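You operate a simulated robot arm through the tools that you are given. There is no shell and no other tool. Be economical: measure what you need, move in short steps, check, and stop when the job is done.

Carry out the task below with a simulated robot arm. There is one attempt and no reset: what you move stays moved.

## Task
Change the stand camera's flat battery for battery P-9.
Fine: switch the camera off before the battery cover is opened; the flat one goes in the Flat pocket; shut the cover before you switch on again.
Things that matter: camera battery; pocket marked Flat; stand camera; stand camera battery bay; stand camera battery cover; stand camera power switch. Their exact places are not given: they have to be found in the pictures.

The check looks at the end state, three seconds after you hand in, the way a careful person would. Anything else that was tipped, shoved, dropped, spilled or broken makes it a failure. Lids that push on must go on centred and level and be pressed home; caps that screw on are set level and turned clockwise until they are tight.

## Robot
A 7-joint arm with a two-finger gripper, on a carriage that runs on a rail from [-26.4, -12.1] to [189.8, 87.4] (x, y) and turns from -166 to 166 degrees about z. Base frame: it is fixed where the carriage stands at the start and does not move with it; the origin is on the floor, on the carriage's upright axis, x ahead of it, y to its left, z up. Readings come in cm, degrees, newtons and seconds.
Its first joint turns from -149.0 to 149.0 degrees. Places, roughly: camera battery [275, 50, 75]; pocket marked Flat [270, 60, 60]; stand camera [250, 20, 100]; stand camera battery bay [240, 30, 110]; stand camera battery cover [240, 30, 110]; stand camera power switch [240, 40, 100]. Payload 2.45 kg.
Tool frame: the origin (TCP) lies between the finger pads and is the grasp point; the fingertips stand 2.6 cm ahead of it; z points along the fingers, y is the line along which they close. Largest opening 9.6 cm; the body of the gripper starts 6.9 cm behind the TCP.
Orientation is told as [roll, pitch, yaw] about the base's x, y, z axes, in that order, counted from this pose: with the fingers straight down and closing along the base's y, the tool's x points along the base's -x, its y along +y and its z along -z.

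## Interface
- The arm moves only by the tool arm_command. Its argument "plan" is a list of rows, each an object (a shift or turn left out is 0, a gripper value left out holds the last) with "hand": the finger opening in cm, from 0 to 9.6; "xyz": the shift along the tool's x, y, z in units of 400 mm (1.0 is 400 mm), a list of three; "turn": the turn, a rotation vector about the tool's x, y, z in units of 90 degrees (1.0 is 90 degrees), a list of three. In form: [{"hand": hand, "xyz": [tx, ty, tz], "turn": [wx, wy, wz]}, ...]. A call has 1 to 20 rows; each row is the pose to reach, as a shift and turn from the pose commanded when the call began, along the tool's axes at that moment. A call with a number of a shift or a turn outside -1 to 1 is refused whole. A row lasts 0.2 s, in which the tool goes at most 5 cm and 8.6 degrees; a call with a longer step from one row to the next is refused whole, and so is a gripper value outside its range. Where a pose cannot be reached the arm comes as near as it can. A force on the tool above 80 N (or 10 N above the force at the start of the call, whichever is more), or a blocked arm, ends the call early, and 0.2 s more pass. Each finger halts on what it meets, pressing with about 40 N; the grip force reading is that of the motor and also rises with nothing between the fingers. The clock runs only during rows and for 0.2 s after the last one: add rows that repeat a pose to give the fingers time. It gives the time, the measured TCP pose, the force on the tool (base axes), the opening and the grip force at its end, in the units of the frame above (readings bear some noise), with the torque about the TCP (base axes, N m) and any sound that the robot's microphone picked up.
- Cameras (640 x 400 px; columns grow to the right, rows downward): "scene" is now at [4.27, 17.21, 166.06]; the picture's right is [0.03, -1.00, 0.00], its down [-0.59, -0.02, -0.81] and it looks along [0.81, 0.02, -0.59] (base axes); focal length 279 px, centre (320, 200). "wrist" rides on the gripper at [8.2, 0.3, -9.8] in the tool frame; the picture's right is [-0.04, 1.00, 0.00], its down [-0.73, -0.03, -0.68] and it looks along [-0.68, -0.03, 0.73] (tool axes); focal length 256 px, centre (320, 200).
- snapshot(camera): a new picture of that camera. It takes no simulated time.
- move_column(by): slides the trunk up (or, below 0, down) by that many cm; the arm and the scene camera ride with it, the base frame stays. It gives what a move gives, with no picture.
- drive_base(legs): drives the robot by 1 to 6 legs, each [ahead, left, turn to the left] in cm, cm and degrees, along the robot's own axes; the way and the turn of a leg run together, so that a leg with both is an arc; at most 150 cm and 180 degrees a leg. The arm and the cameras ride along, it lands a little off, and it stops where it bumps. It keeps to its track: a leg is cut to what the track allows. It gives what a move gives.
- turn_head(pan, tilt): turns the head with the scene camera to pan (to the left, within 155 degrees either way) and tilt (down, from -29 to 69), counted from straight ahead of the robot. It gives what a move gives.
- probe_pixels(camera, pixels): for up to 12 pixels [column, row] of the newest picture of that camera ("zoom" is the newest enlarged one), the place [x, y, z] in the base frame of the surface seen there, good to about 0.2 cm. It takes no simulated time.
- zoom(camera, box): a new picture of the part [left, top, right, bottom] of that camera's present view, enlarged. It takes no simulated time.
- close_job(): hands the job in; it is judged then, once.

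Keep the steps short. Do not move on a guess: measure, check each grasp and each placing, and mend mistakes. In all there are 90 turns and 82 pictures (those below and enlarged ones count). Leave the gripper open and the arm clear of the work at the hand-in unless told otherwise, and finish with a single line.

The tools are called after "Emit:" as a command line: name --argument value ..., lists and objects as JSON in quotes. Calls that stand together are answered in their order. arm_command: Moves the arm, as the interface text tells. Its arguments: {"type":"object","properties":{"plan":{"type":"array","items":{"type":"object","properties":{"hand":{"type":"number"},"xyz":{"type":"array","items":{"type":"number"}},"turn":{"type":"array","items":{"type":"number"}}}}}},"required":["plan"]} The other tools are called the same way: move_column (by) slides the trunk up or down; drive_base (legs) drives the base; turn_head (pan, tilt) turns the head that bears the scene camera; snapshot (camera) takes a picture; probe_pixels (camera, pixels) gives the place of the surface under pixels of a picture; zoom (camera, box) takes an enlarged picture of a part of a camera's view; close_job () hands the job in.

At the start:

```text
t: 0.0
eef_pos: [85.02, 33.31, 119.88]
orientation: [0.0, 0.0, 0.0]
ft_force: [-0.4, 0.1, 0.4]
torque: [0.02, 0.01, -0.01]
gripper_width: 9.6
finger_force: 0.1
trunk travel left (down, up): [-65.0, 6.0]
robot x, y, heading: [-0.08, -0.04, -0.0]
head pan, tilt: [1.6, 36.2]
```

scene: 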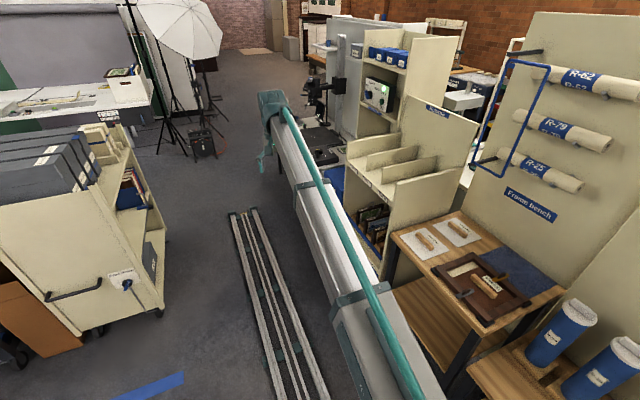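
wrist: 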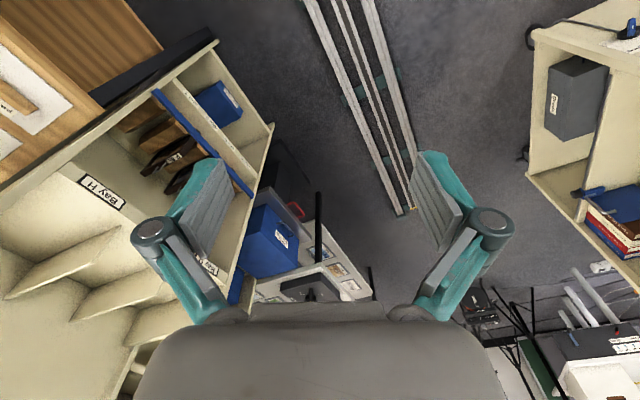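

I see a frame bench, shelves and an umbrella, but not the stand camera for certain. First I look toward the far end with zooms before driving.

Emit:
zoom --camera "scene" --box '[240, 0, 480, 150]'

Emit:
probe_pixels --camera "scene" --pixels '[[318, 90], [345, 30], [378, 95], [400, 50], [200, 140], [190, 30], [270, 100], [320, 140], [430, 100], [60, 105]]'

```text
2.67 times, centred on (360, 75) of scene
```

zoom: 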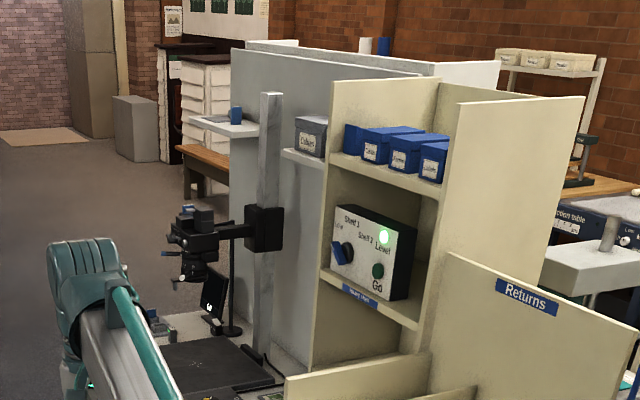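

```text
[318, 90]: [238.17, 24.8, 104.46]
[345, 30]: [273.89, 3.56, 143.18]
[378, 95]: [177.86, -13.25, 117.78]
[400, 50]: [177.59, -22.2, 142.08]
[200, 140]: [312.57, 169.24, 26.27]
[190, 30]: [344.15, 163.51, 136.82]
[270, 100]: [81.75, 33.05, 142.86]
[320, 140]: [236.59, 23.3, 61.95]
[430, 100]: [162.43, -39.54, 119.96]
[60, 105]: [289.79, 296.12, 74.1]
```

The stand camera is at about (238, 25, 104), above a table. I drive along the rail to near there; the arm's path (y 33→100, z 120) looks clear.

Emit:
drive_base --legs '[[140, 64.4, 0]]'

Emit:
turn_head --pan -30 --tilt 40

Emit:
snapshot --camera "scene"

```text
refused: leg 1 is longer than a leg can be; nothing moved
```

```text
t: 1.0
eef_pos: [85.04, 33.33, 119.75]
orientation: [-0.1, 0.0, 0.0]
ft_force: [-0.7, 0.0, -0.2]
torque: [-0.02, -0.01, -0.01]
gripper_width: 9.61
finger_force: 0.0
trunk travel left (down, up): [-65.0, 6.0]
robot x, y, heading: [0.04, -0.05, -0.1]
head pan, tilt: [-30.0, 40.0]
```

```text
78 pictures are left
```

scene: 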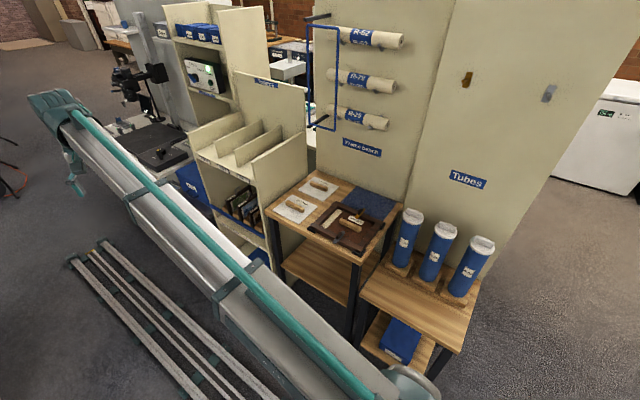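

The leg was too long; I use two legs, to about (160, 73).

Emit:
drive_base --legs '[[80, 36.8, 0], [80, 36.8, 0]]'

Emit:
turn_head --pan -25 --tilt 45

Emit:
snapshot --camera "scene"

```text
t: 9.9
eef_pos: [245.16, 106.91, 119.74]
orientation: [0.0, 0.0, -0.1]
ft_force: [0.5, -0.2, 0.4]
torque: [-0.04, 0.03, 0.0]
gripper_width: 9.6
finger_force: 0.0
trunk travel left (down, up): [-65.0, 6.0]
robot x, y, heading: [159.93, 73.98, -0.0]
head pan, tilt: [-30.0, 40.0]
```

```text
t: 10.5
eef_pos: [245.25, 106.84, 119.74]
orientation: [0.0, 0.0, -0.1]
ft_force: [0.6, 0.1, 0.3]
torque: [-0.03, 0.0, -0.01]
gripper_width: 9.58
finger_force: 0.0
trunk travel left (down, up): [-65.0, 6.0]
robot x, y, heading: [160.16, 73.54, -0.3]
head pan, tilt: [-25.0, 45.0]
```

```text
77 pictures are left
```

scene: 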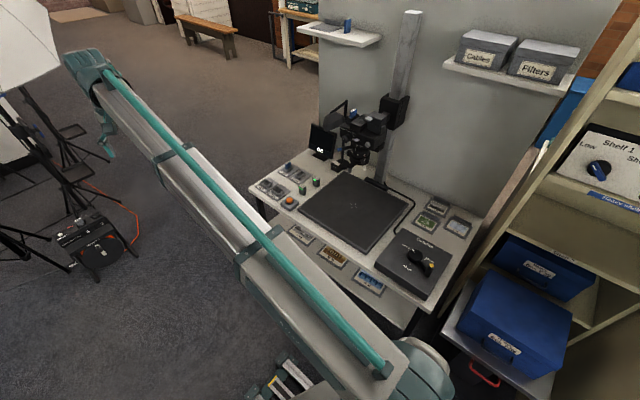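

Now the stand camera, batteries at left front of table are visible. Zooming on both, and the shelf with a blue item.

Emit:
zoom --camera "scene" --box '[310, 80, 422, 190]'

Emit:
zoom --camera "scene" --box '[240, 145, 340, 220]'

Emit:
zoom --camera "scene" --box '[280, 0, 420, 90]'

Emit:
probe_pixels --camera "scene" --pixels '[[268, 190], [315, 182], [302, 189], [289, 203], [300, 235], [360, 125], [347, 25], [340, 190], [320, 140], [380, 200], [285, 165], [300, 175]]'

```text
3.64 times, centred on (366, 135) of scene
```

zoom: 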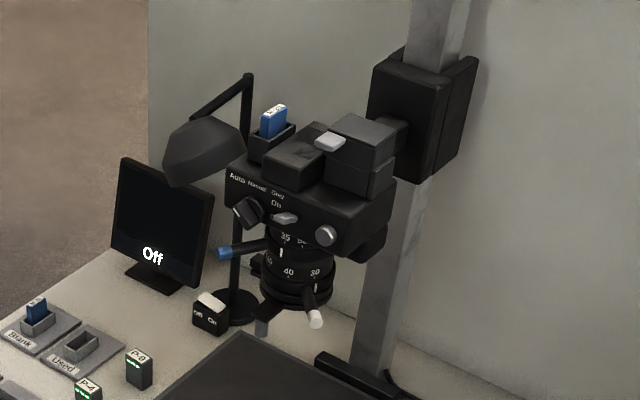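

```text
5.33 times, centred on (290, 182) of scene
```

zoom: 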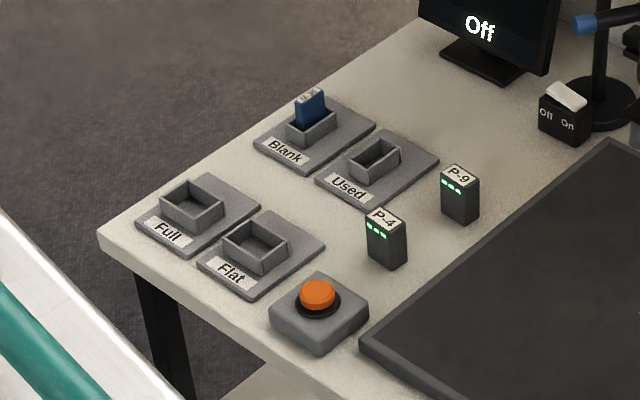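

```text
4.44 times, centred on (350, 45) of scene
```

zoom: 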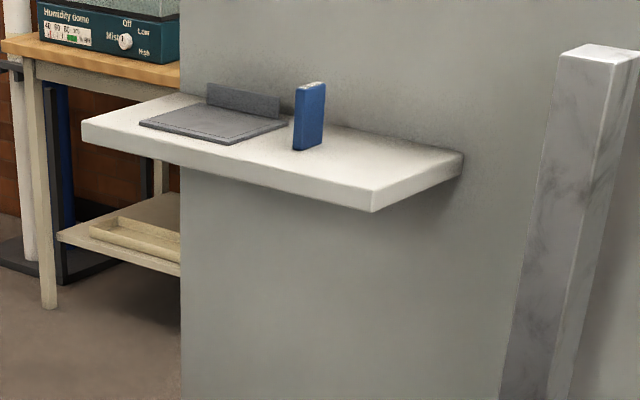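

```text
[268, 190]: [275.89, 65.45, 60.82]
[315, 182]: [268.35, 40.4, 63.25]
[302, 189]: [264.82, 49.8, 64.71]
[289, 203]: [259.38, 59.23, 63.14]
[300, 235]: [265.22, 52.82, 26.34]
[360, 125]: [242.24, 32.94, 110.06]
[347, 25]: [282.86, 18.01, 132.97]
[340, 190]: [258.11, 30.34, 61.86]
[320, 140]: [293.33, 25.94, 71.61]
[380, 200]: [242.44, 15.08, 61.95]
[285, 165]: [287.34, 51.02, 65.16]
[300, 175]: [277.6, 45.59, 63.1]
```

P-9 and P-4 stand near the table's left front; pockets Full/Flat/Blank/Used. Now a closer zoom on the camera head with probes.

Emit:
zoom --camera "scene" --box '[335, 95, 395, 155]'

Emit:
zoom --camera "scene" --box '[345, 95, 385, 125]'

```text
6.67 times, centred on (365, 125) of scene
```

zoom: 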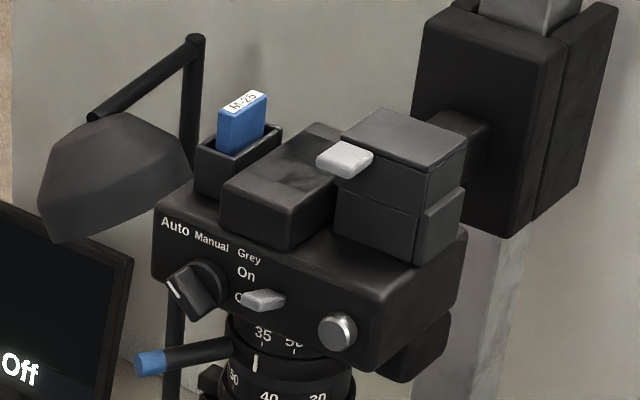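

```text
13.33 times, centred on (365, 110) of scene
```

zoom: 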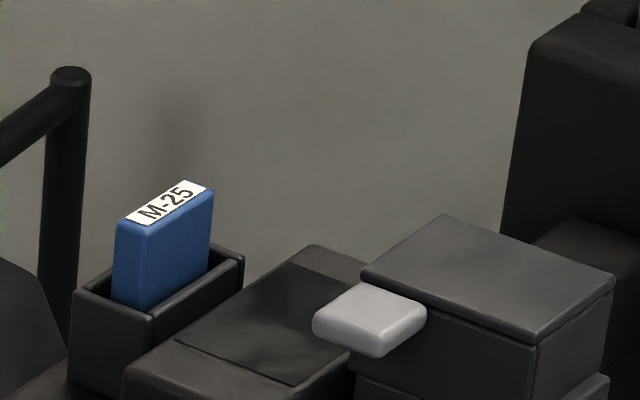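

The bay seems to be the taller box with hinged lid and silver tab; the switch is the silver lever by On/Off. I probe these.

Emit:
probe_pixels --camera "zoom" --pixels '[[370, 310], [325, 318], [400, 305], [450, 220], [610, 280], [540, 340], [370, 270], [490, 280], [450, 370], [570, 370], [595, 385], [250, 330]]'

Emit:
zoom --camera "scene" --box '[345, 112, 375, 132]'

Emit:
probe_pixels --camera "zoom" --pixels '[[320, 230], [300, 240], [370, 240], [310, 150], [250, 240], [420, 260], [100, 260], [440, 100], [580, 100], [340, 40], [530, 330], [200, 150]]'

```text
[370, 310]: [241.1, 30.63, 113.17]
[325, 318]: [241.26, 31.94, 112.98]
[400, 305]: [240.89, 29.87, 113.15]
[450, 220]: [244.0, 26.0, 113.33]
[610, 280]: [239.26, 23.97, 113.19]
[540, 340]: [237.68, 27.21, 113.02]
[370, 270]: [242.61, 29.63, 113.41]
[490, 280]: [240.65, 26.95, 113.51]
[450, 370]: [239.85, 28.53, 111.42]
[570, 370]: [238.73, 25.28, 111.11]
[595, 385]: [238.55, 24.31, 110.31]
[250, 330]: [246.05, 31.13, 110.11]
```

```text
16.00 times, centred on (360, 122) of scene
```

zoom: 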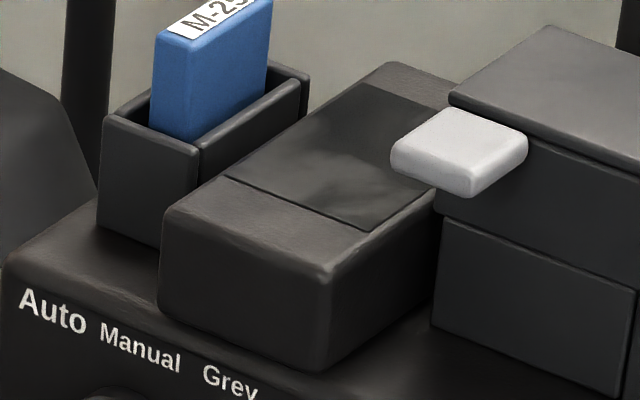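

```text
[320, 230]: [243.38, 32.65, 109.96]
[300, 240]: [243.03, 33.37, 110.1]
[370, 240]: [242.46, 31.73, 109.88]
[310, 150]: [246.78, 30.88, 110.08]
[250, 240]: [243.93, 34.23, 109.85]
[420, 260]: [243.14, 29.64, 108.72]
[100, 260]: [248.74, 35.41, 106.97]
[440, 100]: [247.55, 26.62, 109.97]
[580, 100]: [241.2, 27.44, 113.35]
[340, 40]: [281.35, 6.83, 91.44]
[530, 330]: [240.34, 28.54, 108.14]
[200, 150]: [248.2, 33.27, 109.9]
```

The camera/table are aligned with the rail (about 24.7°). I drive near the rail's end and turn right 40°, keeping the arm short of the stand.

Emit:
drive_base --legs '[[27, 12.6, 0], [0, 0, -40]]'

Emit:
turn_head --pan -5 --tilt 45

Emit:
snapshot --camera "scene"

Emit:
snapshot --camera "wrist"

```text
t: 14.4
eef_pos: [273.82, 57.32, 119.68]
orientation: [0.1, 0.0, -39.9]
ft_force: [0.2, -0.2, -0.2]
torque: [0.01, 0.0, 0.03]
gripper_width: 9.6
finger_force: 0.1
trunk travel left (down, up): [-65.0, 6.0]
robot x, y, heading: [187.13, 85.92, -40.1]
head pan, tilt: [-25.0, 45.0]
```

```text
t: 15.3
eef_pos: [273.71, 57.25, 119.74]
orientation: [0.0, 0.0, -39.9]
ft_force: [-0.3, 0.7, 0.4]
torque: [-0.03, -0.02, 0.0]
gripper_width: 9.59
finger_force: 0.0
trunk travel left (down, up): [-65.0, 6.0]
robot x, y, heading: [187.13, 86.29, -40.0]
head pan, tilt: [-5.0, 45.0]
```

```text
70 pictures are left
```

scene: 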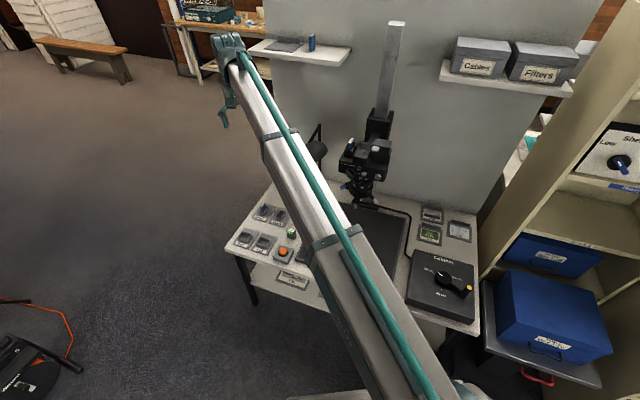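

```text
69 pictures are left
```

wrist: 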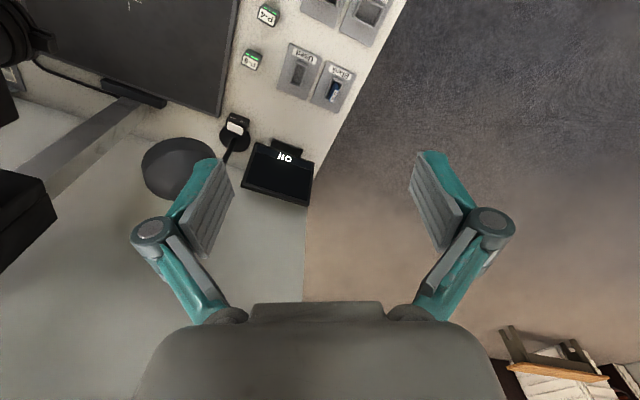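

I move the hand to a viewpoint in front (robot side) of the stand camera, with the wrist camera looking square at its dial face.

Emit:
arm_command --plan '[{"hand": 3, "xyz": [0.048, -0.0935, -0.003], "turn": [0, 0, 0.028]}, {"xyz": [0.096, -0.187, -0.006], "turn": [0, 0, 0.056]}, {"xyz": [0.144, -0.2805, -0.01], "turn": [0, 0, 0.084]}, {"xyz": [0.192, -0.374, -0.013], "turn": [0, 0, 0.112]}, {"xyz": [0.24, -0.4675, -0.016], "turn": [0, 0, 0.14]}, {"xyz": [0.288, -0.561, -0.019], "turn": [0, 0, 0.169]}, {"xyz": [0.336, -0.6545, -0.023], "turn": [0, 0, 0.197]}, {"xyz": [0.384, -0.748, -0.026], "turn": [0, 0, 0.225]}, {"xyz": [0.432, -0.8415, -0.029], "turn": [0, 0, 0.253]}, {"xyz": [0.48, -0.935, -0.0325], "turn": [0, 0, 0.281]}, {"xyz": [0.48, -0.935, -0.0325], "turn": [0, 0, 0.281]}]'

Emit:
snapshot --camera "wrist"

Emit:
snapshot --camera "scene"

```text
t: 17.7
eef_pos: [235.21, 40.9, 121.01]
orientation: [0.0, 0.0, -65.2]
ft_force: [-0.1, 0.9, -0.4]
torque: [0.03, -0.01, -0.01]
gripper_width: 3.01
finger_force: 0.0
trunk travel left (down, up): [-65.0, 6.0]
robot x, y, heading: [187.27, 86.01, -40.0]
head pan, tilt: [-5.0, 45.0]
```

```text
68 pictures are left
```

wrist: 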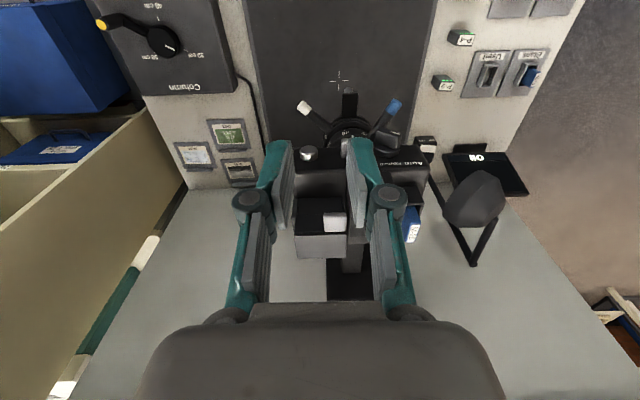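

```text
67 pictures are left
```

scene: 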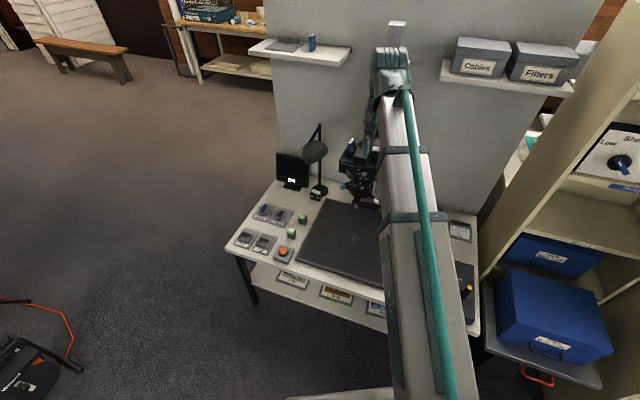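

The image is inverted (bottom = toward the column). I zoom into the camera head.

Emit:
zoom --camera "wrist" --box '[280, 80, 440, 270]'

Emit:
probe_pixels --camera "wrist" --pixels '[[335, 222], [308, 154], [300, 235], [322, 250], [320, 205], [393, 105], [303, 107], [413, 222]]'

Emit:
zoom --camera "scene" --box '[325, 120, 395, 215]'

```text
2.11 times, centred on (360, 175) of wrist
```

zoom: 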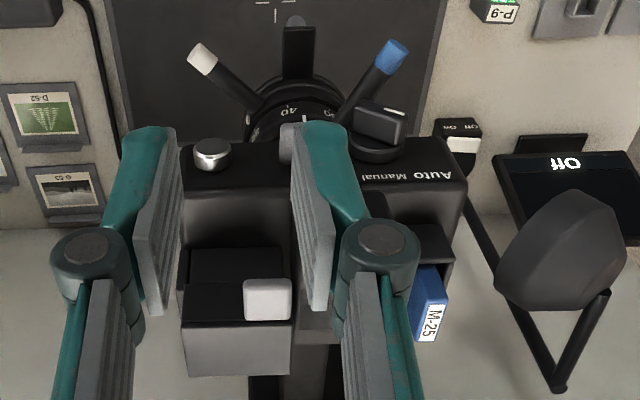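

```text
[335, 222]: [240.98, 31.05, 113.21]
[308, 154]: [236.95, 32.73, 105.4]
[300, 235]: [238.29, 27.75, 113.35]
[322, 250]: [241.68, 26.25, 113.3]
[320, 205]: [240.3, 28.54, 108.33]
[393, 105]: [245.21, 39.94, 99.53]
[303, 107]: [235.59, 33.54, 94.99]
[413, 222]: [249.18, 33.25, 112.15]
```

```text
4.21 times, centred on (360, 168) of scene
```

zoom: 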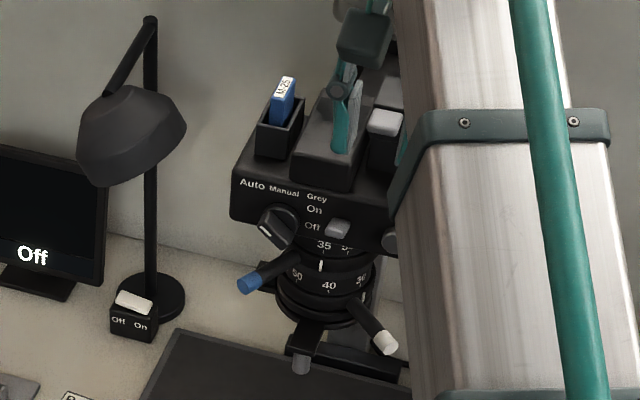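

I probe the switch lever, labels, dial and lens handles in this scene zoom, and zoom closer.

Emit:
probe_pixels --camera "zoom" --pixels '[[338, 228], [343, 220], [348, 236], [315, 210], [312, 226], [280, 228], [248, 284], [388, 342], [360, 205], [250, 210], [390, 240], [325, 246]]'

Emit:
zoom --camera "scene" --box '[362, 160, 392, 182]'

Emit:
zoom --camera "wrist" --box '[290, 130, 390, 195]'

```text
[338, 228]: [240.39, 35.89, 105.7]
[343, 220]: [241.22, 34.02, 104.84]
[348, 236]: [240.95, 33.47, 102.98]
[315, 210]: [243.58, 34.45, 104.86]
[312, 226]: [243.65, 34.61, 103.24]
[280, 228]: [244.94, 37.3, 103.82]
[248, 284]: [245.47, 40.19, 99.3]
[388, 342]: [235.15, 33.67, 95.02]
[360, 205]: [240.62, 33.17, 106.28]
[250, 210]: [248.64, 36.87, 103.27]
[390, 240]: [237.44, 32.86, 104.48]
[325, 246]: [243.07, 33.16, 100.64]
```

```text
16.00 times, centred on (377, 171) of scene
```

zoom: 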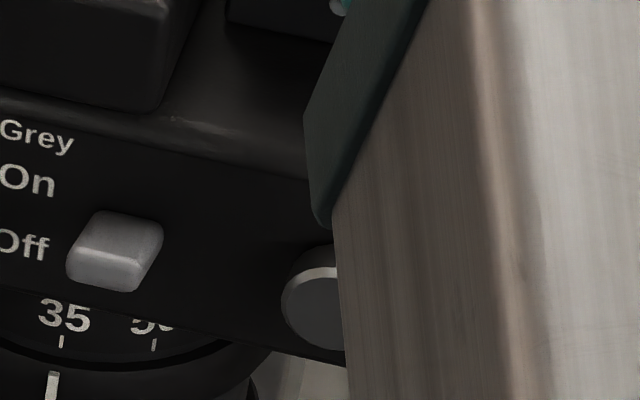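

```text
6.15 times, centred on (340, 162) of wrist
```

zoom: 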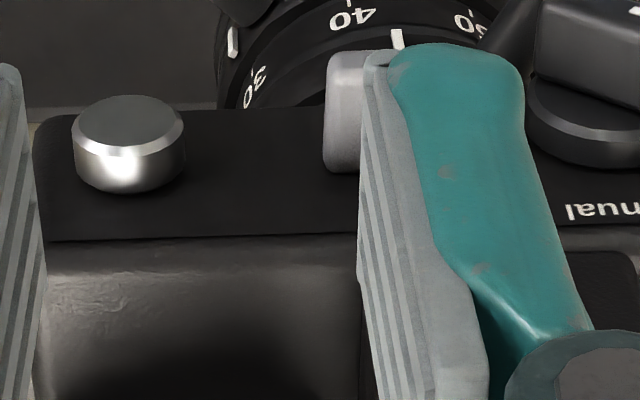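

The lever tip sits at z 105.7, level with/above "On" (104.9): the switch is On. Now I look at the battery box from its right side (−u) to learn where the hinge is: rotate the hand 90° and move to the right side at the same height.

Emit:
arm_command --plan '[{"xyz": [-0.029, -0.0245, 0], "turn": [0, 0, -0.09]}, {"xyz": [-0.058, -0.049, 0], "turn": [0, 0, -0.18]}, {"xyz": [-0.087, -0.0735, 0], "turn": [0, 0, -0.27]}, {"xyz": [-0.116, -0.098, 0], "turn": [0, 0, -0.36]}, {"xyz": [-0.145, -0.1225, 0], "turn": [0, 0, -0.45]}, {"xyz": [-0.174, -0.147, 0], "turn": [0, 0, -0.54]}, {"xyz": [-0.203, -0.1715, 0], "turn": [0, 0, -0.63]}, {"xyz": [-0.232, -0.196, 0], "turn": [0, 0, -0.72]}, {"xyz": [-0.261, -0.2205, 0], "turn": [0, 0, -0.81]}, {"xyz": [-0.29, -0.245, 0], "turn": [0, 0, -0.9]}, {"xyz": [-0.318, -0.27, 0], "turn": [0, 0, -0.99]}, {"xyz": [-0.318, -0.27, 0], "turn": [0, 0, -0.99]}]'

Emit:
zoom --camera "wrist" --box '[220, 100, 420, 300]'

```text
t: 20.3
eef_pos: [230.64, 24.79, 120.91]
orientation: [0.0, 0.1, 24.1]
ft_force: [-0.4, 0.0, 0.3]
torque: [-0.02, 0.0, -0.01]
gripper_width: 3.02
finger_force: 0.0
trunk travel left (down, up): [-65.0, 6.0]
robot x, y, heading: [186.99, 86.12, -39.9]
head pan, tilt: [-5.0, 45.0]
```

```text
2.00 times, centred on (320, 200) of wrist
```

zoom: 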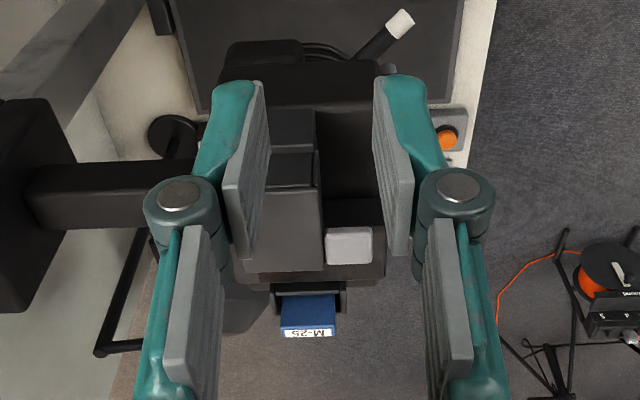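

Emit:
zoom --camera "wrist" --box '[290, 140, 370, 250]'

Emit:
probe_pixels --camera "zoom" --pixels '[[200, 100], [200, 150], [200, 230], [220, 280], [220, 400], [100, 300], [150, 200], [250, 300], [250, 500], [150, 500], [330, 450], [260, 180]]'

```text
3.64 times, centred on (330, 195) of wrist
```

zoom: 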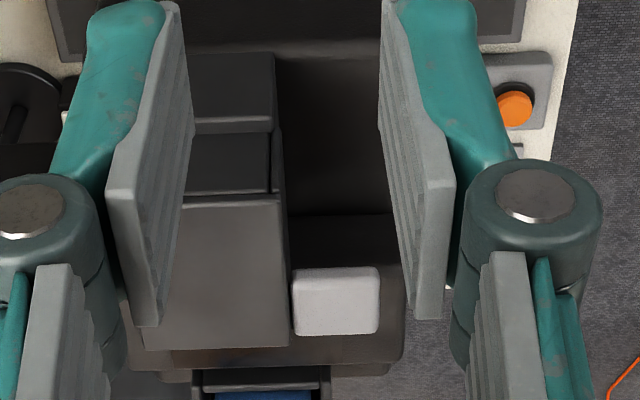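

```text
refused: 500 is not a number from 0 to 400
```

Emit:
probe_pixels --camera "zoom" --pixels '[[230, 70], [230, 105], [230, 124], [230, 145], [230, 185], [230, 200], [230, 215], [230, 335], [170, 335], [335, 300], [335, 330], [370, 275]]'

Emit:
probe_pixels --camera "zoom" --pixels '[[278, 220], [278, 170], [274, 90], [285, 300], [350, 220], [300, 240], [185, 220], [190, 150], [195, 80], [365, 350], [300, 100], [180, 340]]'

```text
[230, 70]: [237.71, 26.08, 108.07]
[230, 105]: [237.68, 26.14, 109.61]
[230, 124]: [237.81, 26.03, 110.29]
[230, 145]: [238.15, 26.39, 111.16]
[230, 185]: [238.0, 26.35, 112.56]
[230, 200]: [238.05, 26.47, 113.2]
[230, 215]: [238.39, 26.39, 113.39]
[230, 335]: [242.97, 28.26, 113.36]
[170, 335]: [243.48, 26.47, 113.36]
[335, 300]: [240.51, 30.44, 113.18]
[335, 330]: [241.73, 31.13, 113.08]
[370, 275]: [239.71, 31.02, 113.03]
```

```text
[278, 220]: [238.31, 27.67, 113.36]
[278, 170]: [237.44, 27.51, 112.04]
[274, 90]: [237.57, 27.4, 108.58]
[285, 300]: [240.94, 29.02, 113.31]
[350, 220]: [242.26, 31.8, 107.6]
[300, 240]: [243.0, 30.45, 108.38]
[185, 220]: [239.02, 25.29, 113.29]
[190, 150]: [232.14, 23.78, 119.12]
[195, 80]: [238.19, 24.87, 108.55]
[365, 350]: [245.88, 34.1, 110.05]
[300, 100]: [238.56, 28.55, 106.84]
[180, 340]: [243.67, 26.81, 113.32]
```

The lid is a thin plate (z≈113.3) with tab on the robot side. First the switch: I bring the hand to the front of the dial face, standing off, then pitch it horizontal (fingers closing vertically).

Emit:
arm_command --plan '[{"hand": 3.0, "xyz": [-0.056, 0.083, 0]}, {"xyz": [-0.1125, 0.166, 0]}, {"xyz": [-0.169, 0.249, 0]}, {"xyz": [-0.225, 0.332, 0]}, {"xyz": [-0.281, 0.415, 0]}, {"xyz": [-0.3375, 0.4975, 0]}, {"xyz": [-0.3375, 0.4975, 0]}]'

Emit:
arm_command --plan '[{"xyz": [0, 0, 0.036], "turn": [0.091, 0, 0]}, {"xyz": [0, 0, 0.072], "turn": [0.182, 0, 0]}, {"xyz": [0, 0, 0.108], "turn": [0.273, 0, 0]}, {"xyz": [0, 0, 0.144], "turn": [0.364, 0, 0]}, {"xyz": [0, 0, 0.18], "turn": [0.455, 0, 0]}, {"xyz": [0, 0, 0.216], "turn": [0.546, 0, 0]}, {"xyz": [0, 0, 0.252], "turn": [0.637, 0, 0]}, {"xyz": [0, 0, 0.288], "turn": [0.728, 0, 0]}, {"xyz": [0, 0, 0.324], "turn": [0.819, 0, 0]}, {"xyz": [0, 0, 0.36], "turn": [0.91, 0, 0]}, {"xyz": [0, 0, 0.39], "turn": [1.0, 0, 0]}, {"xyz": [0, 0, 0.39], "turn": [1.0, 0, 0]}]'

Emit:
snapshot --camera "wrist"

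Emit:
snapshot --camera "scene"

```text
t: 21.9
eef_pos: [235.34, 48.39, 119.74]
orientation: [-0.5, -0.3, 24.0]
ft_force: [-0.3, -0.1, 1.3]
torque: [0.0, -0.02, -0.02]
gripper_width: 3.0
finger_force: 0.1
out of reach, approached as far as the arm can: row 5, 6, 7
trunk travel left (down, up): [-65.0, 6.0]
robot x, y, heading: [187.37, 86.08, -40.1]
head pan, tilt: [-5.0, 45.0]
```

```text
t: 24.5
eef_pos: [241.42, 45.87, 102.23]
orientation: [-90.1, 0.0, 23.9]
ft_force: [-0.2, -0.3, -0.5]
torque: [0.0, -0.02, 0.03]
gripper_width: 2.97
finger_force: 0.0
out of reach, approached as far as the arm can: row 6, 7, 8, 9, 10, 11, 12
trunk travel left (down, up): [-65.0, 6.0]
robot x, y, heading: [187.11, 86.22, -40.1]
head pan, tilt: [-5.0, 45.0]
```

```text
60 pictures are left
```

wrist: 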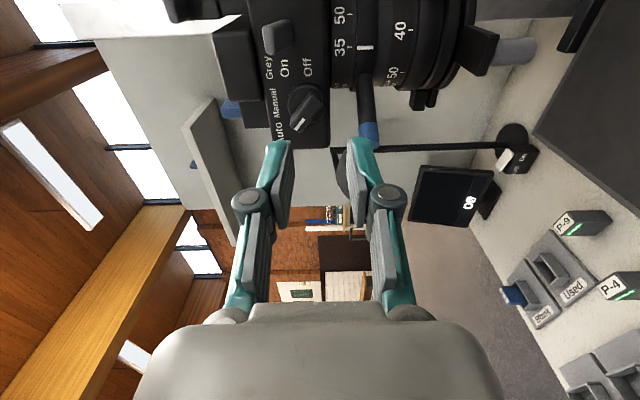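

```text
59 pictures are left
```

scene: 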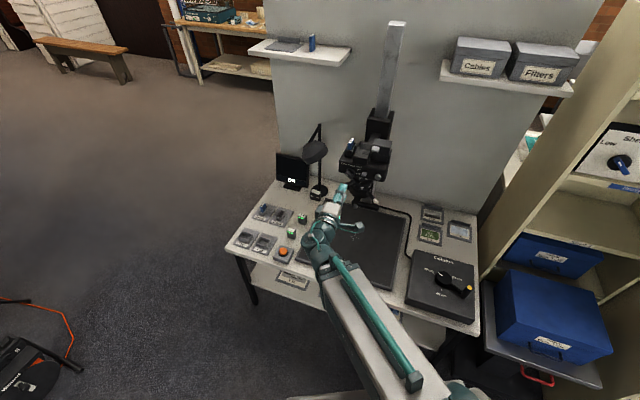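

The lever clearly sits at "On". The robot is a bit too near for this horizontal pose, so I back it 12 cm along the rail (hand is clear of everything in front).

Emit:
drive_base --legs '[[-5.1, -10.8, 0]]'

Emit:
arm_command --plan '[{"hand": 3.0}]'

```text
t: 25.7
eef_pos: [230.67, 40.89, 102.37]
orientation: [-90.0, 0.0, 24.0]
ft_force: [-0.4, -0.6, 0.0]
torque: [-0.02, 0.01, 0.05]
gripper_width: 2.99
finger_force: 0.0
trunk travel left (down, up): [-65.0, 6.0]
robot x, y, heading: [176.68, 81.22, -39.9]
head pan, tilt: [-5.0, 45.0]
```

```text
t: 26.1
eef_pos: [230.75, 40.91, 102.37]
orientation: [-90.0, 0.0, 23.8]
ft_force: [0.2, 0.6, 0.3]
torque: [-0.03, -0.02, 0.03]
gripper_width: 3.0
finger_force: 0.1
trunk travel left (down, up): [-65.0, 6.0]
robot x, y, heading: [176.57, 81.53, -39.9]
head pan, tilt: [-5.0, 45.0]
```

Now I align at the lever: u 233.3, standing off, height 105.2, opening 3 so the lever will be between the fingers.

Emit:
arm_command --plan '[{"hand": 3.0, "xyz": [-0.0815, -0.035, 0.02]}, {"xyz": [-0.163, -0.071, 0.064]}, {"xyz": [-0.163, -0.071, 0.064]}]'

Emit:
snapshot --camera "wrist"

Emit:
zoom --camera "scene" --box '[330, 90, 430, 190]'

```text
t: 26.9
eef_pos: [237.89, 41.17, 105.23]
orientation: [-90.0, 0.0, 23.8]
ft_force: [0.0, -0.5, 0.3]
torque: [0.02, 0.01, -0.01]
gripper_width: 2.99
finger_force: 0.0
trunk travel left (down, up): [-65.0, 6.0]
robot x, y, heading: [176.4, 81.07, -39.6]
head pan, tilt: [-5.0, 45.0]
```

```text
58 pictures are left
```

wrist: 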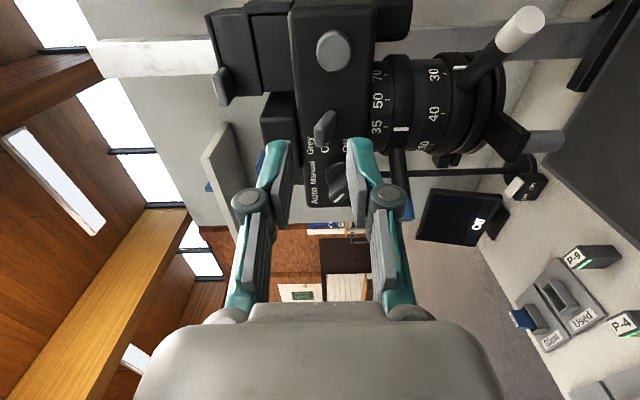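

```text
4.00 times, centred on (380, 140) of scene
```

zoom: 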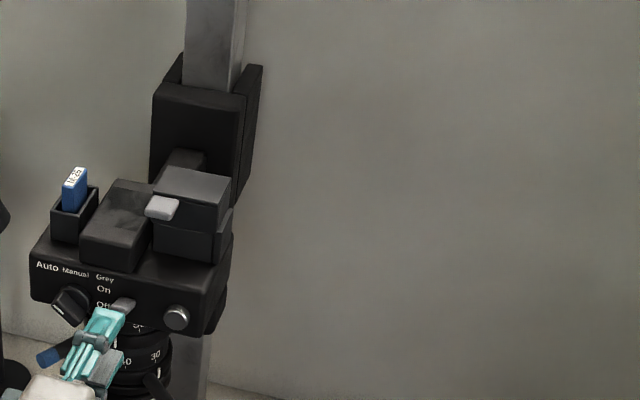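

Emit:
zoom --camera "wrist" --box '[260, 90, 420, 230]'

Emit:
probe_pixels --camera "wrist" --pixels '[[323, 123], [318, 130], [330, 115], [333, 122], [337, 189], [350, 100], [222, 88], [333, 52], [403, 200], [328, 132]]'

```text
2.86 times, centred on (340, 160) of wrist
```

zoom: 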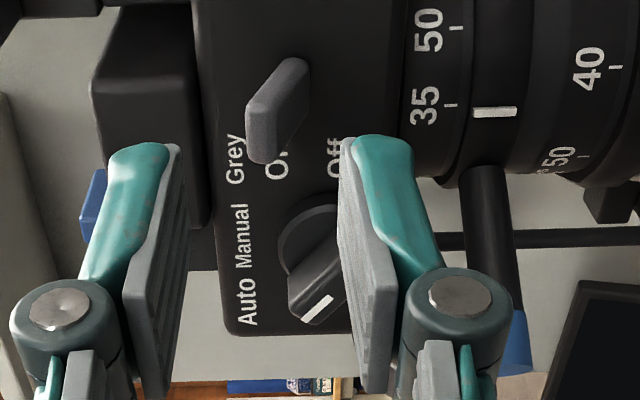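

```text
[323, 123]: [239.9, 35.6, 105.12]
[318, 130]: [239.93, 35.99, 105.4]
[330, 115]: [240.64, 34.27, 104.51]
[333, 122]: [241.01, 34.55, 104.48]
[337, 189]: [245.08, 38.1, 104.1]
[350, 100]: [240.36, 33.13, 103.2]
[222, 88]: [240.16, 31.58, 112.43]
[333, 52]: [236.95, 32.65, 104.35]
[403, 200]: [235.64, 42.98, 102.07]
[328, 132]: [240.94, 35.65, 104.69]
```

Lever tip at u≈233.3, z≈105.2, between the finger planes. I narrow to 2.4 cm, advance 4.1 cm, then push down in small steps.

Emit:
arm_command --plan '[{"hand": 2.4, "xyz": [0, 0, 0]}, {"xyz": [0, 0, 0.05]}, {"xyz": [0, 0, 0.1025]}, {"xyz": [0, 0, 0.1025]}, {"xyz": [0, 0.015, 0.1025]}, {"xyz": [0, 0.03, 0.1025]}, {"xyz": [0, 0.045, 0.1025]}, {"xyz": [0, 0.06, 0.1025]}, {"xyz": [0, 0.075, 0.1025]}, {"xyz": [0, 0.075, 0.1025]}]'

Emit:
zoom --camera "wrist" --box '[240, 50, 440, 230]'

```text
t: 29.1
eef_pos: [239.36, 37.41, 102.23]
orientation: [-90.2, 0.1, 24.0]
ft_force: [0.5, 0.9, 8.0]
torque: [-0.14, -0.15, -0.02]
gripper_width: 2.94
finger_force: 3.9
trunk travel left (down, up): [-65.0, 6.0]
robot x, y, heading: [176.25, 80.92, -39.9]
head pan, tilt: [-5.0, 45.0]
```

```text
2.22 times, centred on (340, 140) of wrist
```

zoom: 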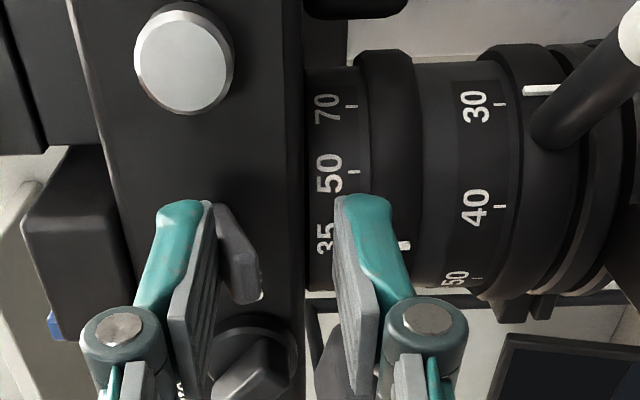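

The lever is now pointing down (Off), with 8 N resisting at its stop. I relieve and back away, then verify.

Emit:
arm_command --plan '[{"hand": 3, "xyz": [0, -0.015, 0]}, {"xyz": [0, -0.015, -0.05]}, {"xyz": [0, -0.015, -0.125]}, {"xyz": [0, -0.015, -0.125]}]'

Emit:
zoom --camera "wrist" --box '[240, 50, 440, 230]'

```text
t: 30.1
eef_pos: [237.34, 42.0, 102.84]
orientation: [-90.0, 0.0, 23.9]
ft_force: [0.5, -0.6, -0.7]
torque: [-0.02, 0.02, 0.03]
gripper_width: 2.98
finger_force: 0.0
trunk travel left (down, up): [-65.0, 6.0]
robot x, y, heading: [176.35, 81.16, -39.9]
head pan, tilt: [-5.0, 45.0]
```

```text
2.22 times, centred on (340, 140) of wrist
```

zoom: 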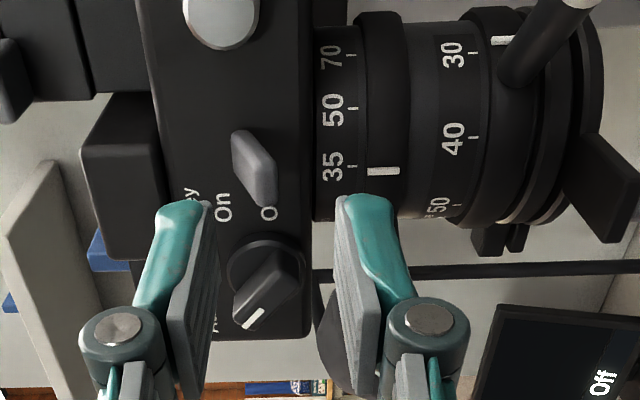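

Switch is Off. Next I rise to the tab's height (z 112.75, u 231.2), still standing off, and look.

Emit:
arm_command --plan '[{"hand": 3, "xyz": [0.015, -0.083, 0]}, {"xyz": [0.03, -0.166, 0]}, {"xyz": [0.0465, -0.248, 0]}, {"xyz": [0.0465, -0.248, 0.06]}, {"xyz": [0.0465, -0.248, 0.06]}]'

Emit:
zoom --camera "wrist" --box '[220, 50, 440, 230]'

Emit:
zoom --camera "scene" --box '[340, 100, 420, 170]'

```text
t: 31.3
eef_pos: [236.55, 39.04, 112.7]
orientation: [-90.0, 0.0, 23.9]
ft_force: [-0.8, 0.6, -0.4]
torque: [-0.03, -0.05, -0.04]
gripper_width: 3.01
finger_force: 0.1
trunk travel left (down, up): [-65.0, 6.0]
robot x, y, heading: [176.54, 81.06, -39.9]
head pan, tilt: [-5.0, 45.0]
```

```text
2.22 times, centred on (330, 140) of wrist
```

zoom: 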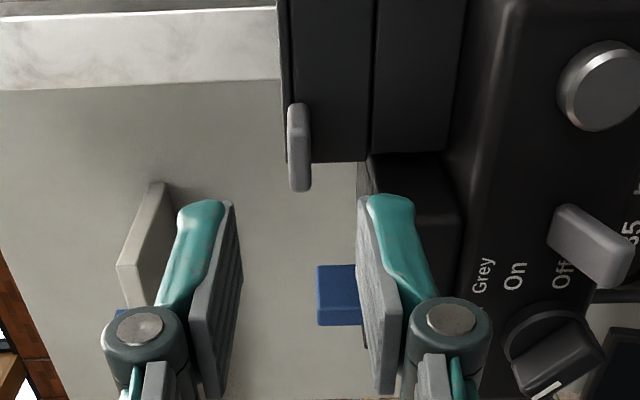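

```text
5.71 times, centred on (380, 135) of scene
```

zoom: 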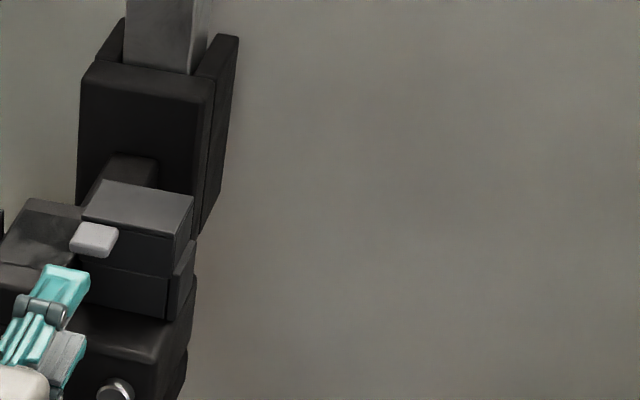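

Emit:
zoom --camera "wrist" --box '[300, 80, 350, 150]'

Emit:
probe_pixels --camera "wrist" --pixels '[[320, 100], [322, 113], [325, 125], [325, 134], [318, 100], [326, 113], [320, 90], [342, 90], [345, 118], [375, 90], [322, 131]]'

```text
5.71 times, centred on (325, 115) of wrist
```

zoom: 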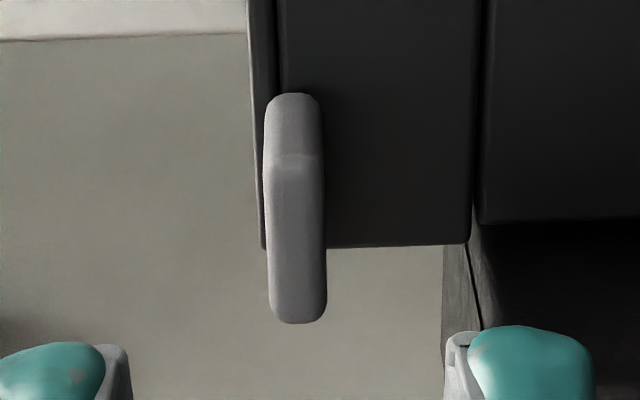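

```text
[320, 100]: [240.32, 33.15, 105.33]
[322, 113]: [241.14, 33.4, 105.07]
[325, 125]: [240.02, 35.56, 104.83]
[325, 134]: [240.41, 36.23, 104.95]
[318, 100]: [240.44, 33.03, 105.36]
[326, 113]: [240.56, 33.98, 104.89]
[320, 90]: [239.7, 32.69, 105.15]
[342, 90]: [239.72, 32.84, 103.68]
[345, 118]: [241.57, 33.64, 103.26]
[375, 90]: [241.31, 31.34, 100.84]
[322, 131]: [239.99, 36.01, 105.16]
```

Emit:
probe_pixels --camera "zoom" --pixels '[[295, 125], [272, 200], [295, 180], [320, 220], [295, 310], [258, 150], [380, 150], [380, 235], [560, 150], [285, 50], [462, 150], [465, 300]]'

```text
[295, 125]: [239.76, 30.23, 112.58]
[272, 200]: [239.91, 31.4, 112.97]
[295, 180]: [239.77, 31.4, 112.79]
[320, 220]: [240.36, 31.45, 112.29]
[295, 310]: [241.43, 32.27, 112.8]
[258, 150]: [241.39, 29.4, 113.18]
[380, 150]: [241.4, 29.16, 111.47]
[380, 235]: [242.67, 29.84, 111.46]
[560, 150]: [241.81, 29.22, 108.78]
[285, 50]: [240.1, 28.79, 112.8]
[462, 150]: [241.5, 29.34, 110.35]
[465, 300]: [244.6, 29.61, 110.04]
```

Tab: u 230.6–232.7, z 112.2–113.1, front v −71.65. I slide the fingers around it and raise 2.5 cm so the lower finger lifts it, watching the force.

Emit:
arm_command --plan '[{"hand": 3, "xyz": [-0.0075, 0, 0.09]}, {"xyz": [-0.0075, 0, 0.195]}, {"xyz": [-0.0075, 0, 0.195]}, {"xyz": [-0.0075, -0.02, 0.195]}, {"xyz": [-0.0075, -0.035, 0.195]}, {"xyz": [-0.0075, -0.05, 0.195]}, {"xyz": [-0.0075, -0.0625, 0.195]}, {"xyz": [-0.0075, -0.0625, 0.195]}]'

Emit:
zoom --camera "wrist" --box '[220, 20, 440, 200]'

Emit:
zoom --camera "scene" --box '[340, 100, 420, 170]'

```text
t: 33.1
eef_pos: [240.04, 32.01, 115.1]
orientation: [-90.1, 0.0, 23.9]
ft_force: [1.6, 0.1, -0.3]
torque: [0.01, -0.01, -0.01]
gripper_width: 3.02
finger_force: 0.1
trunk travel left (down, up): [-65.0, 6.0]
robot x, y, heading: [176.69, 81.21, -39.8]
head pan, tilt: [-5.0, 45.0]
```

```text
2.22 times, centred on (330, 110) of wrist
```

zoom: 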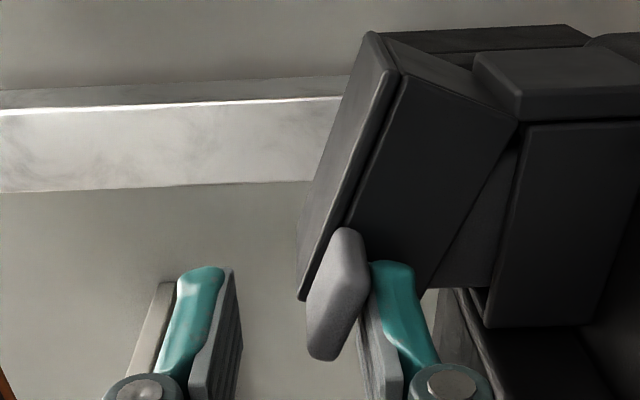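

```text
5.71 times, centred on (380, 135) of scene
```

zoom: 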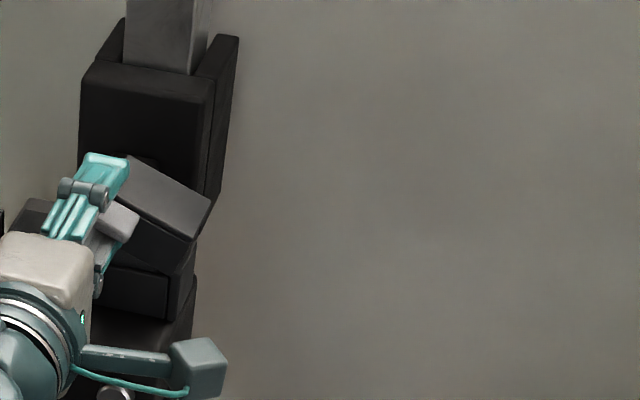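

The cover is a deep cap hinged at its right (−u) end and it moved easily. I now carry the tab over an arc toward −u to open it past upright.

Emit:
arm_command --plan '[{"hand": 4.5, "xyz": [0, -0.019, 0]}, {"xyz": [0, -0.034, 0]}, {"xyz": [0.015, -0.043, 0]}, {"xyz": [0.03, -0.05, 0]}, {"xyz": [0.045, -0.054, 0]}, {"xyz": [0.0575, -0.056, 0]}, {"xyz": [0.08, -0.056, 0]}, {"xyz": [0.1, -0.054, 0]}, {"xyz": [0.12, -0.048, 0]}, {"xyz": [0.1375, -0.039, 0]}, {"xyz": [0.1375, -0.039, 0]}]'

Emit:
zoom --camera "wrist" --box '[220, 20, 440, 200]'

Emit:
zoom --camera "scene" --box '[340, 100, 420, 170]'

```text
t: 35.5
eef_pos: [235.03, 29.72, 116.78]
orientation: [-90.0, -0.1, 23.9]
ft_force: [0.0, 0.2, -0.3]
torque: [0.0, -0.03, 0.01]
gripper_width: 4.49
finger_force: 0.0
trunk travel left (down, up): [-65.0, 6.0]
robot x, y, heading: [176.33, 81.19, -39.9]
head pan, tilt: [-5.0, 45.0]
```

```text
2.22 times, centred on (330, 110) of wrist
```

zoom: 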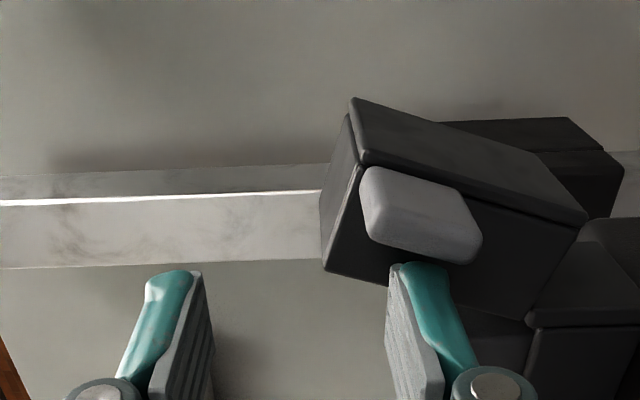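

```text
5.71 times, centred on (380, 135) of scene
```

zoom: 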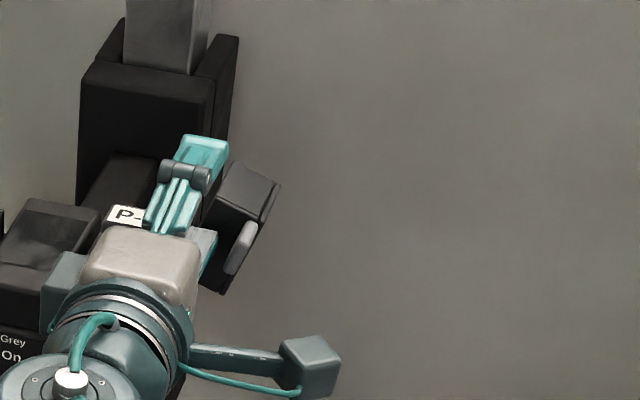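

The cap is past upright and the old battery's label "P-" is visible. I back the hand straight out and look again.

Emit:
arm_command --plan '[{"hand": 4.5, "xyz": [0, 0, -0.1]}, {"xyz": [0, 0, -0.2]}, {"xyz": [0, 0, -0.3]}, {"xyz": [0, 0, -0.3]}]'

Emit:
zoom --camera "scene" --box '[340, 100, 420, 170]'

Emit:
probe_pixels --camera "zoom" --pixels '[[125, 215], [145, 222], [105, 205], [90, 240], [150, 240], [240, 250], [270, 190], [230, 170]]'

```text
t: 36.5
eef_pos: [231.99, 39.99, 117.03]
orientation: [-89.9, 0.0, 23.8]
ft_force: [-0.7, -0.5, 0.4]
torque: [0.0, -0.02, -0.02]
gripper_width: 4.48
finger_force: 0.0
out of reach, approached as far as the arm can: row 3, 4
trunk travel left (down, up): [-65.0, 6.0]
robot x, y, heading: [176.44, 81.29, -39.8]
head pan, tilt: [-5.0, 45.0]
```

```text
5.71 times, centred on (380, 135) of scene
```

zoom: 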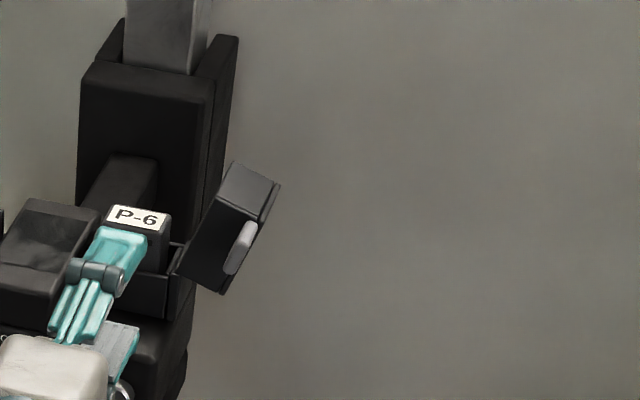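

```text
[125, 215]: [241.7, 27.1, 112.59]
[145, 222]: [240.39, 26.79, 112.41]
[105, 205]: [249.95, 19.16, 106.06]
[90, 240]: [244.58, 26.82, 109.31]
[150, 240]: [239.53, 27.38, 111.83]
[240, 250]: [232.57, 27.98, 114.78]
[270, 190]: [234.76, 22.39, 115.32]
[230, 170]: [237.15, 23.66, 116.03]
```

Battery P-6 sticks up out of the bay. I pitch the hand back to point down, rising to z≈126, for a look from above.

Emit:
arm_command --plan '[{"hand": 4.5, "xyz": [0, -0.04, 0], "turn": [-0.091, 0, 0]}, {"xyz": [0, -0.08, 0], "turn": [-0.182, 0, 0]}, {"xyz": [0, -0.12, 0.01], "turn": [-0.273, 0, 0]}, {"xyz": [0, -0.16, 0.02], "turn": [-0.364, 0, 0]}, {"xyz": [0, -0.2, 0.04], "turn": [-0.455, 0, 0]}, {"xyz": [0, -0.22, 0.06], "turn": [-0.546, 0, 0]}, {"xyz": [0, -0.22, 0.08], "turn": [-0.637, 0, 0]}, {"xyz": [0, -0.22, 0.1], "turn": [-0.728, 0, 0]}, {"xyz": [0, -0.22, 0.12], "turn": [-0.819, 0, 0]}, {"xyz": [0, -0.22, 0.14], "turn": [-0.91, 0, 0]}, {"xyz": [0, -0.22, 0.16], "turn": [-1.0, 0, 0]}, {"xyz": [0, -0.22, 0.16], "turn": [-1.0, 0, 0]}]'

Emit:
snapshot --camera "wrist"

```text
t: 39.1
eef_pos: [234.43, 34.1, 125.62]
orientation: [0.0, 0.0, 24.0]
ft_force: [0.6, 0.2, -0.5]
torque: [-0.01, 0.0, -0.02]
gripper_width: 4.51
finger_force: 0.1
trunk travel left (down, up): [-65.0, 6.0]
robot x, y, heading: [176.9, 81.49, -39.8]
head pan, tilt: [-5.0, 45.0]
```

```text
45 pictures are left
```

wrist: 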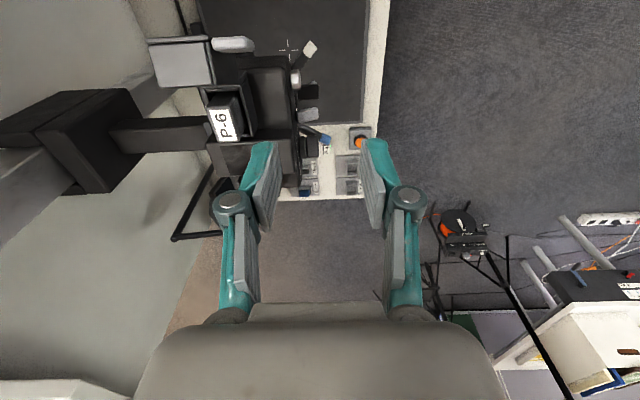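

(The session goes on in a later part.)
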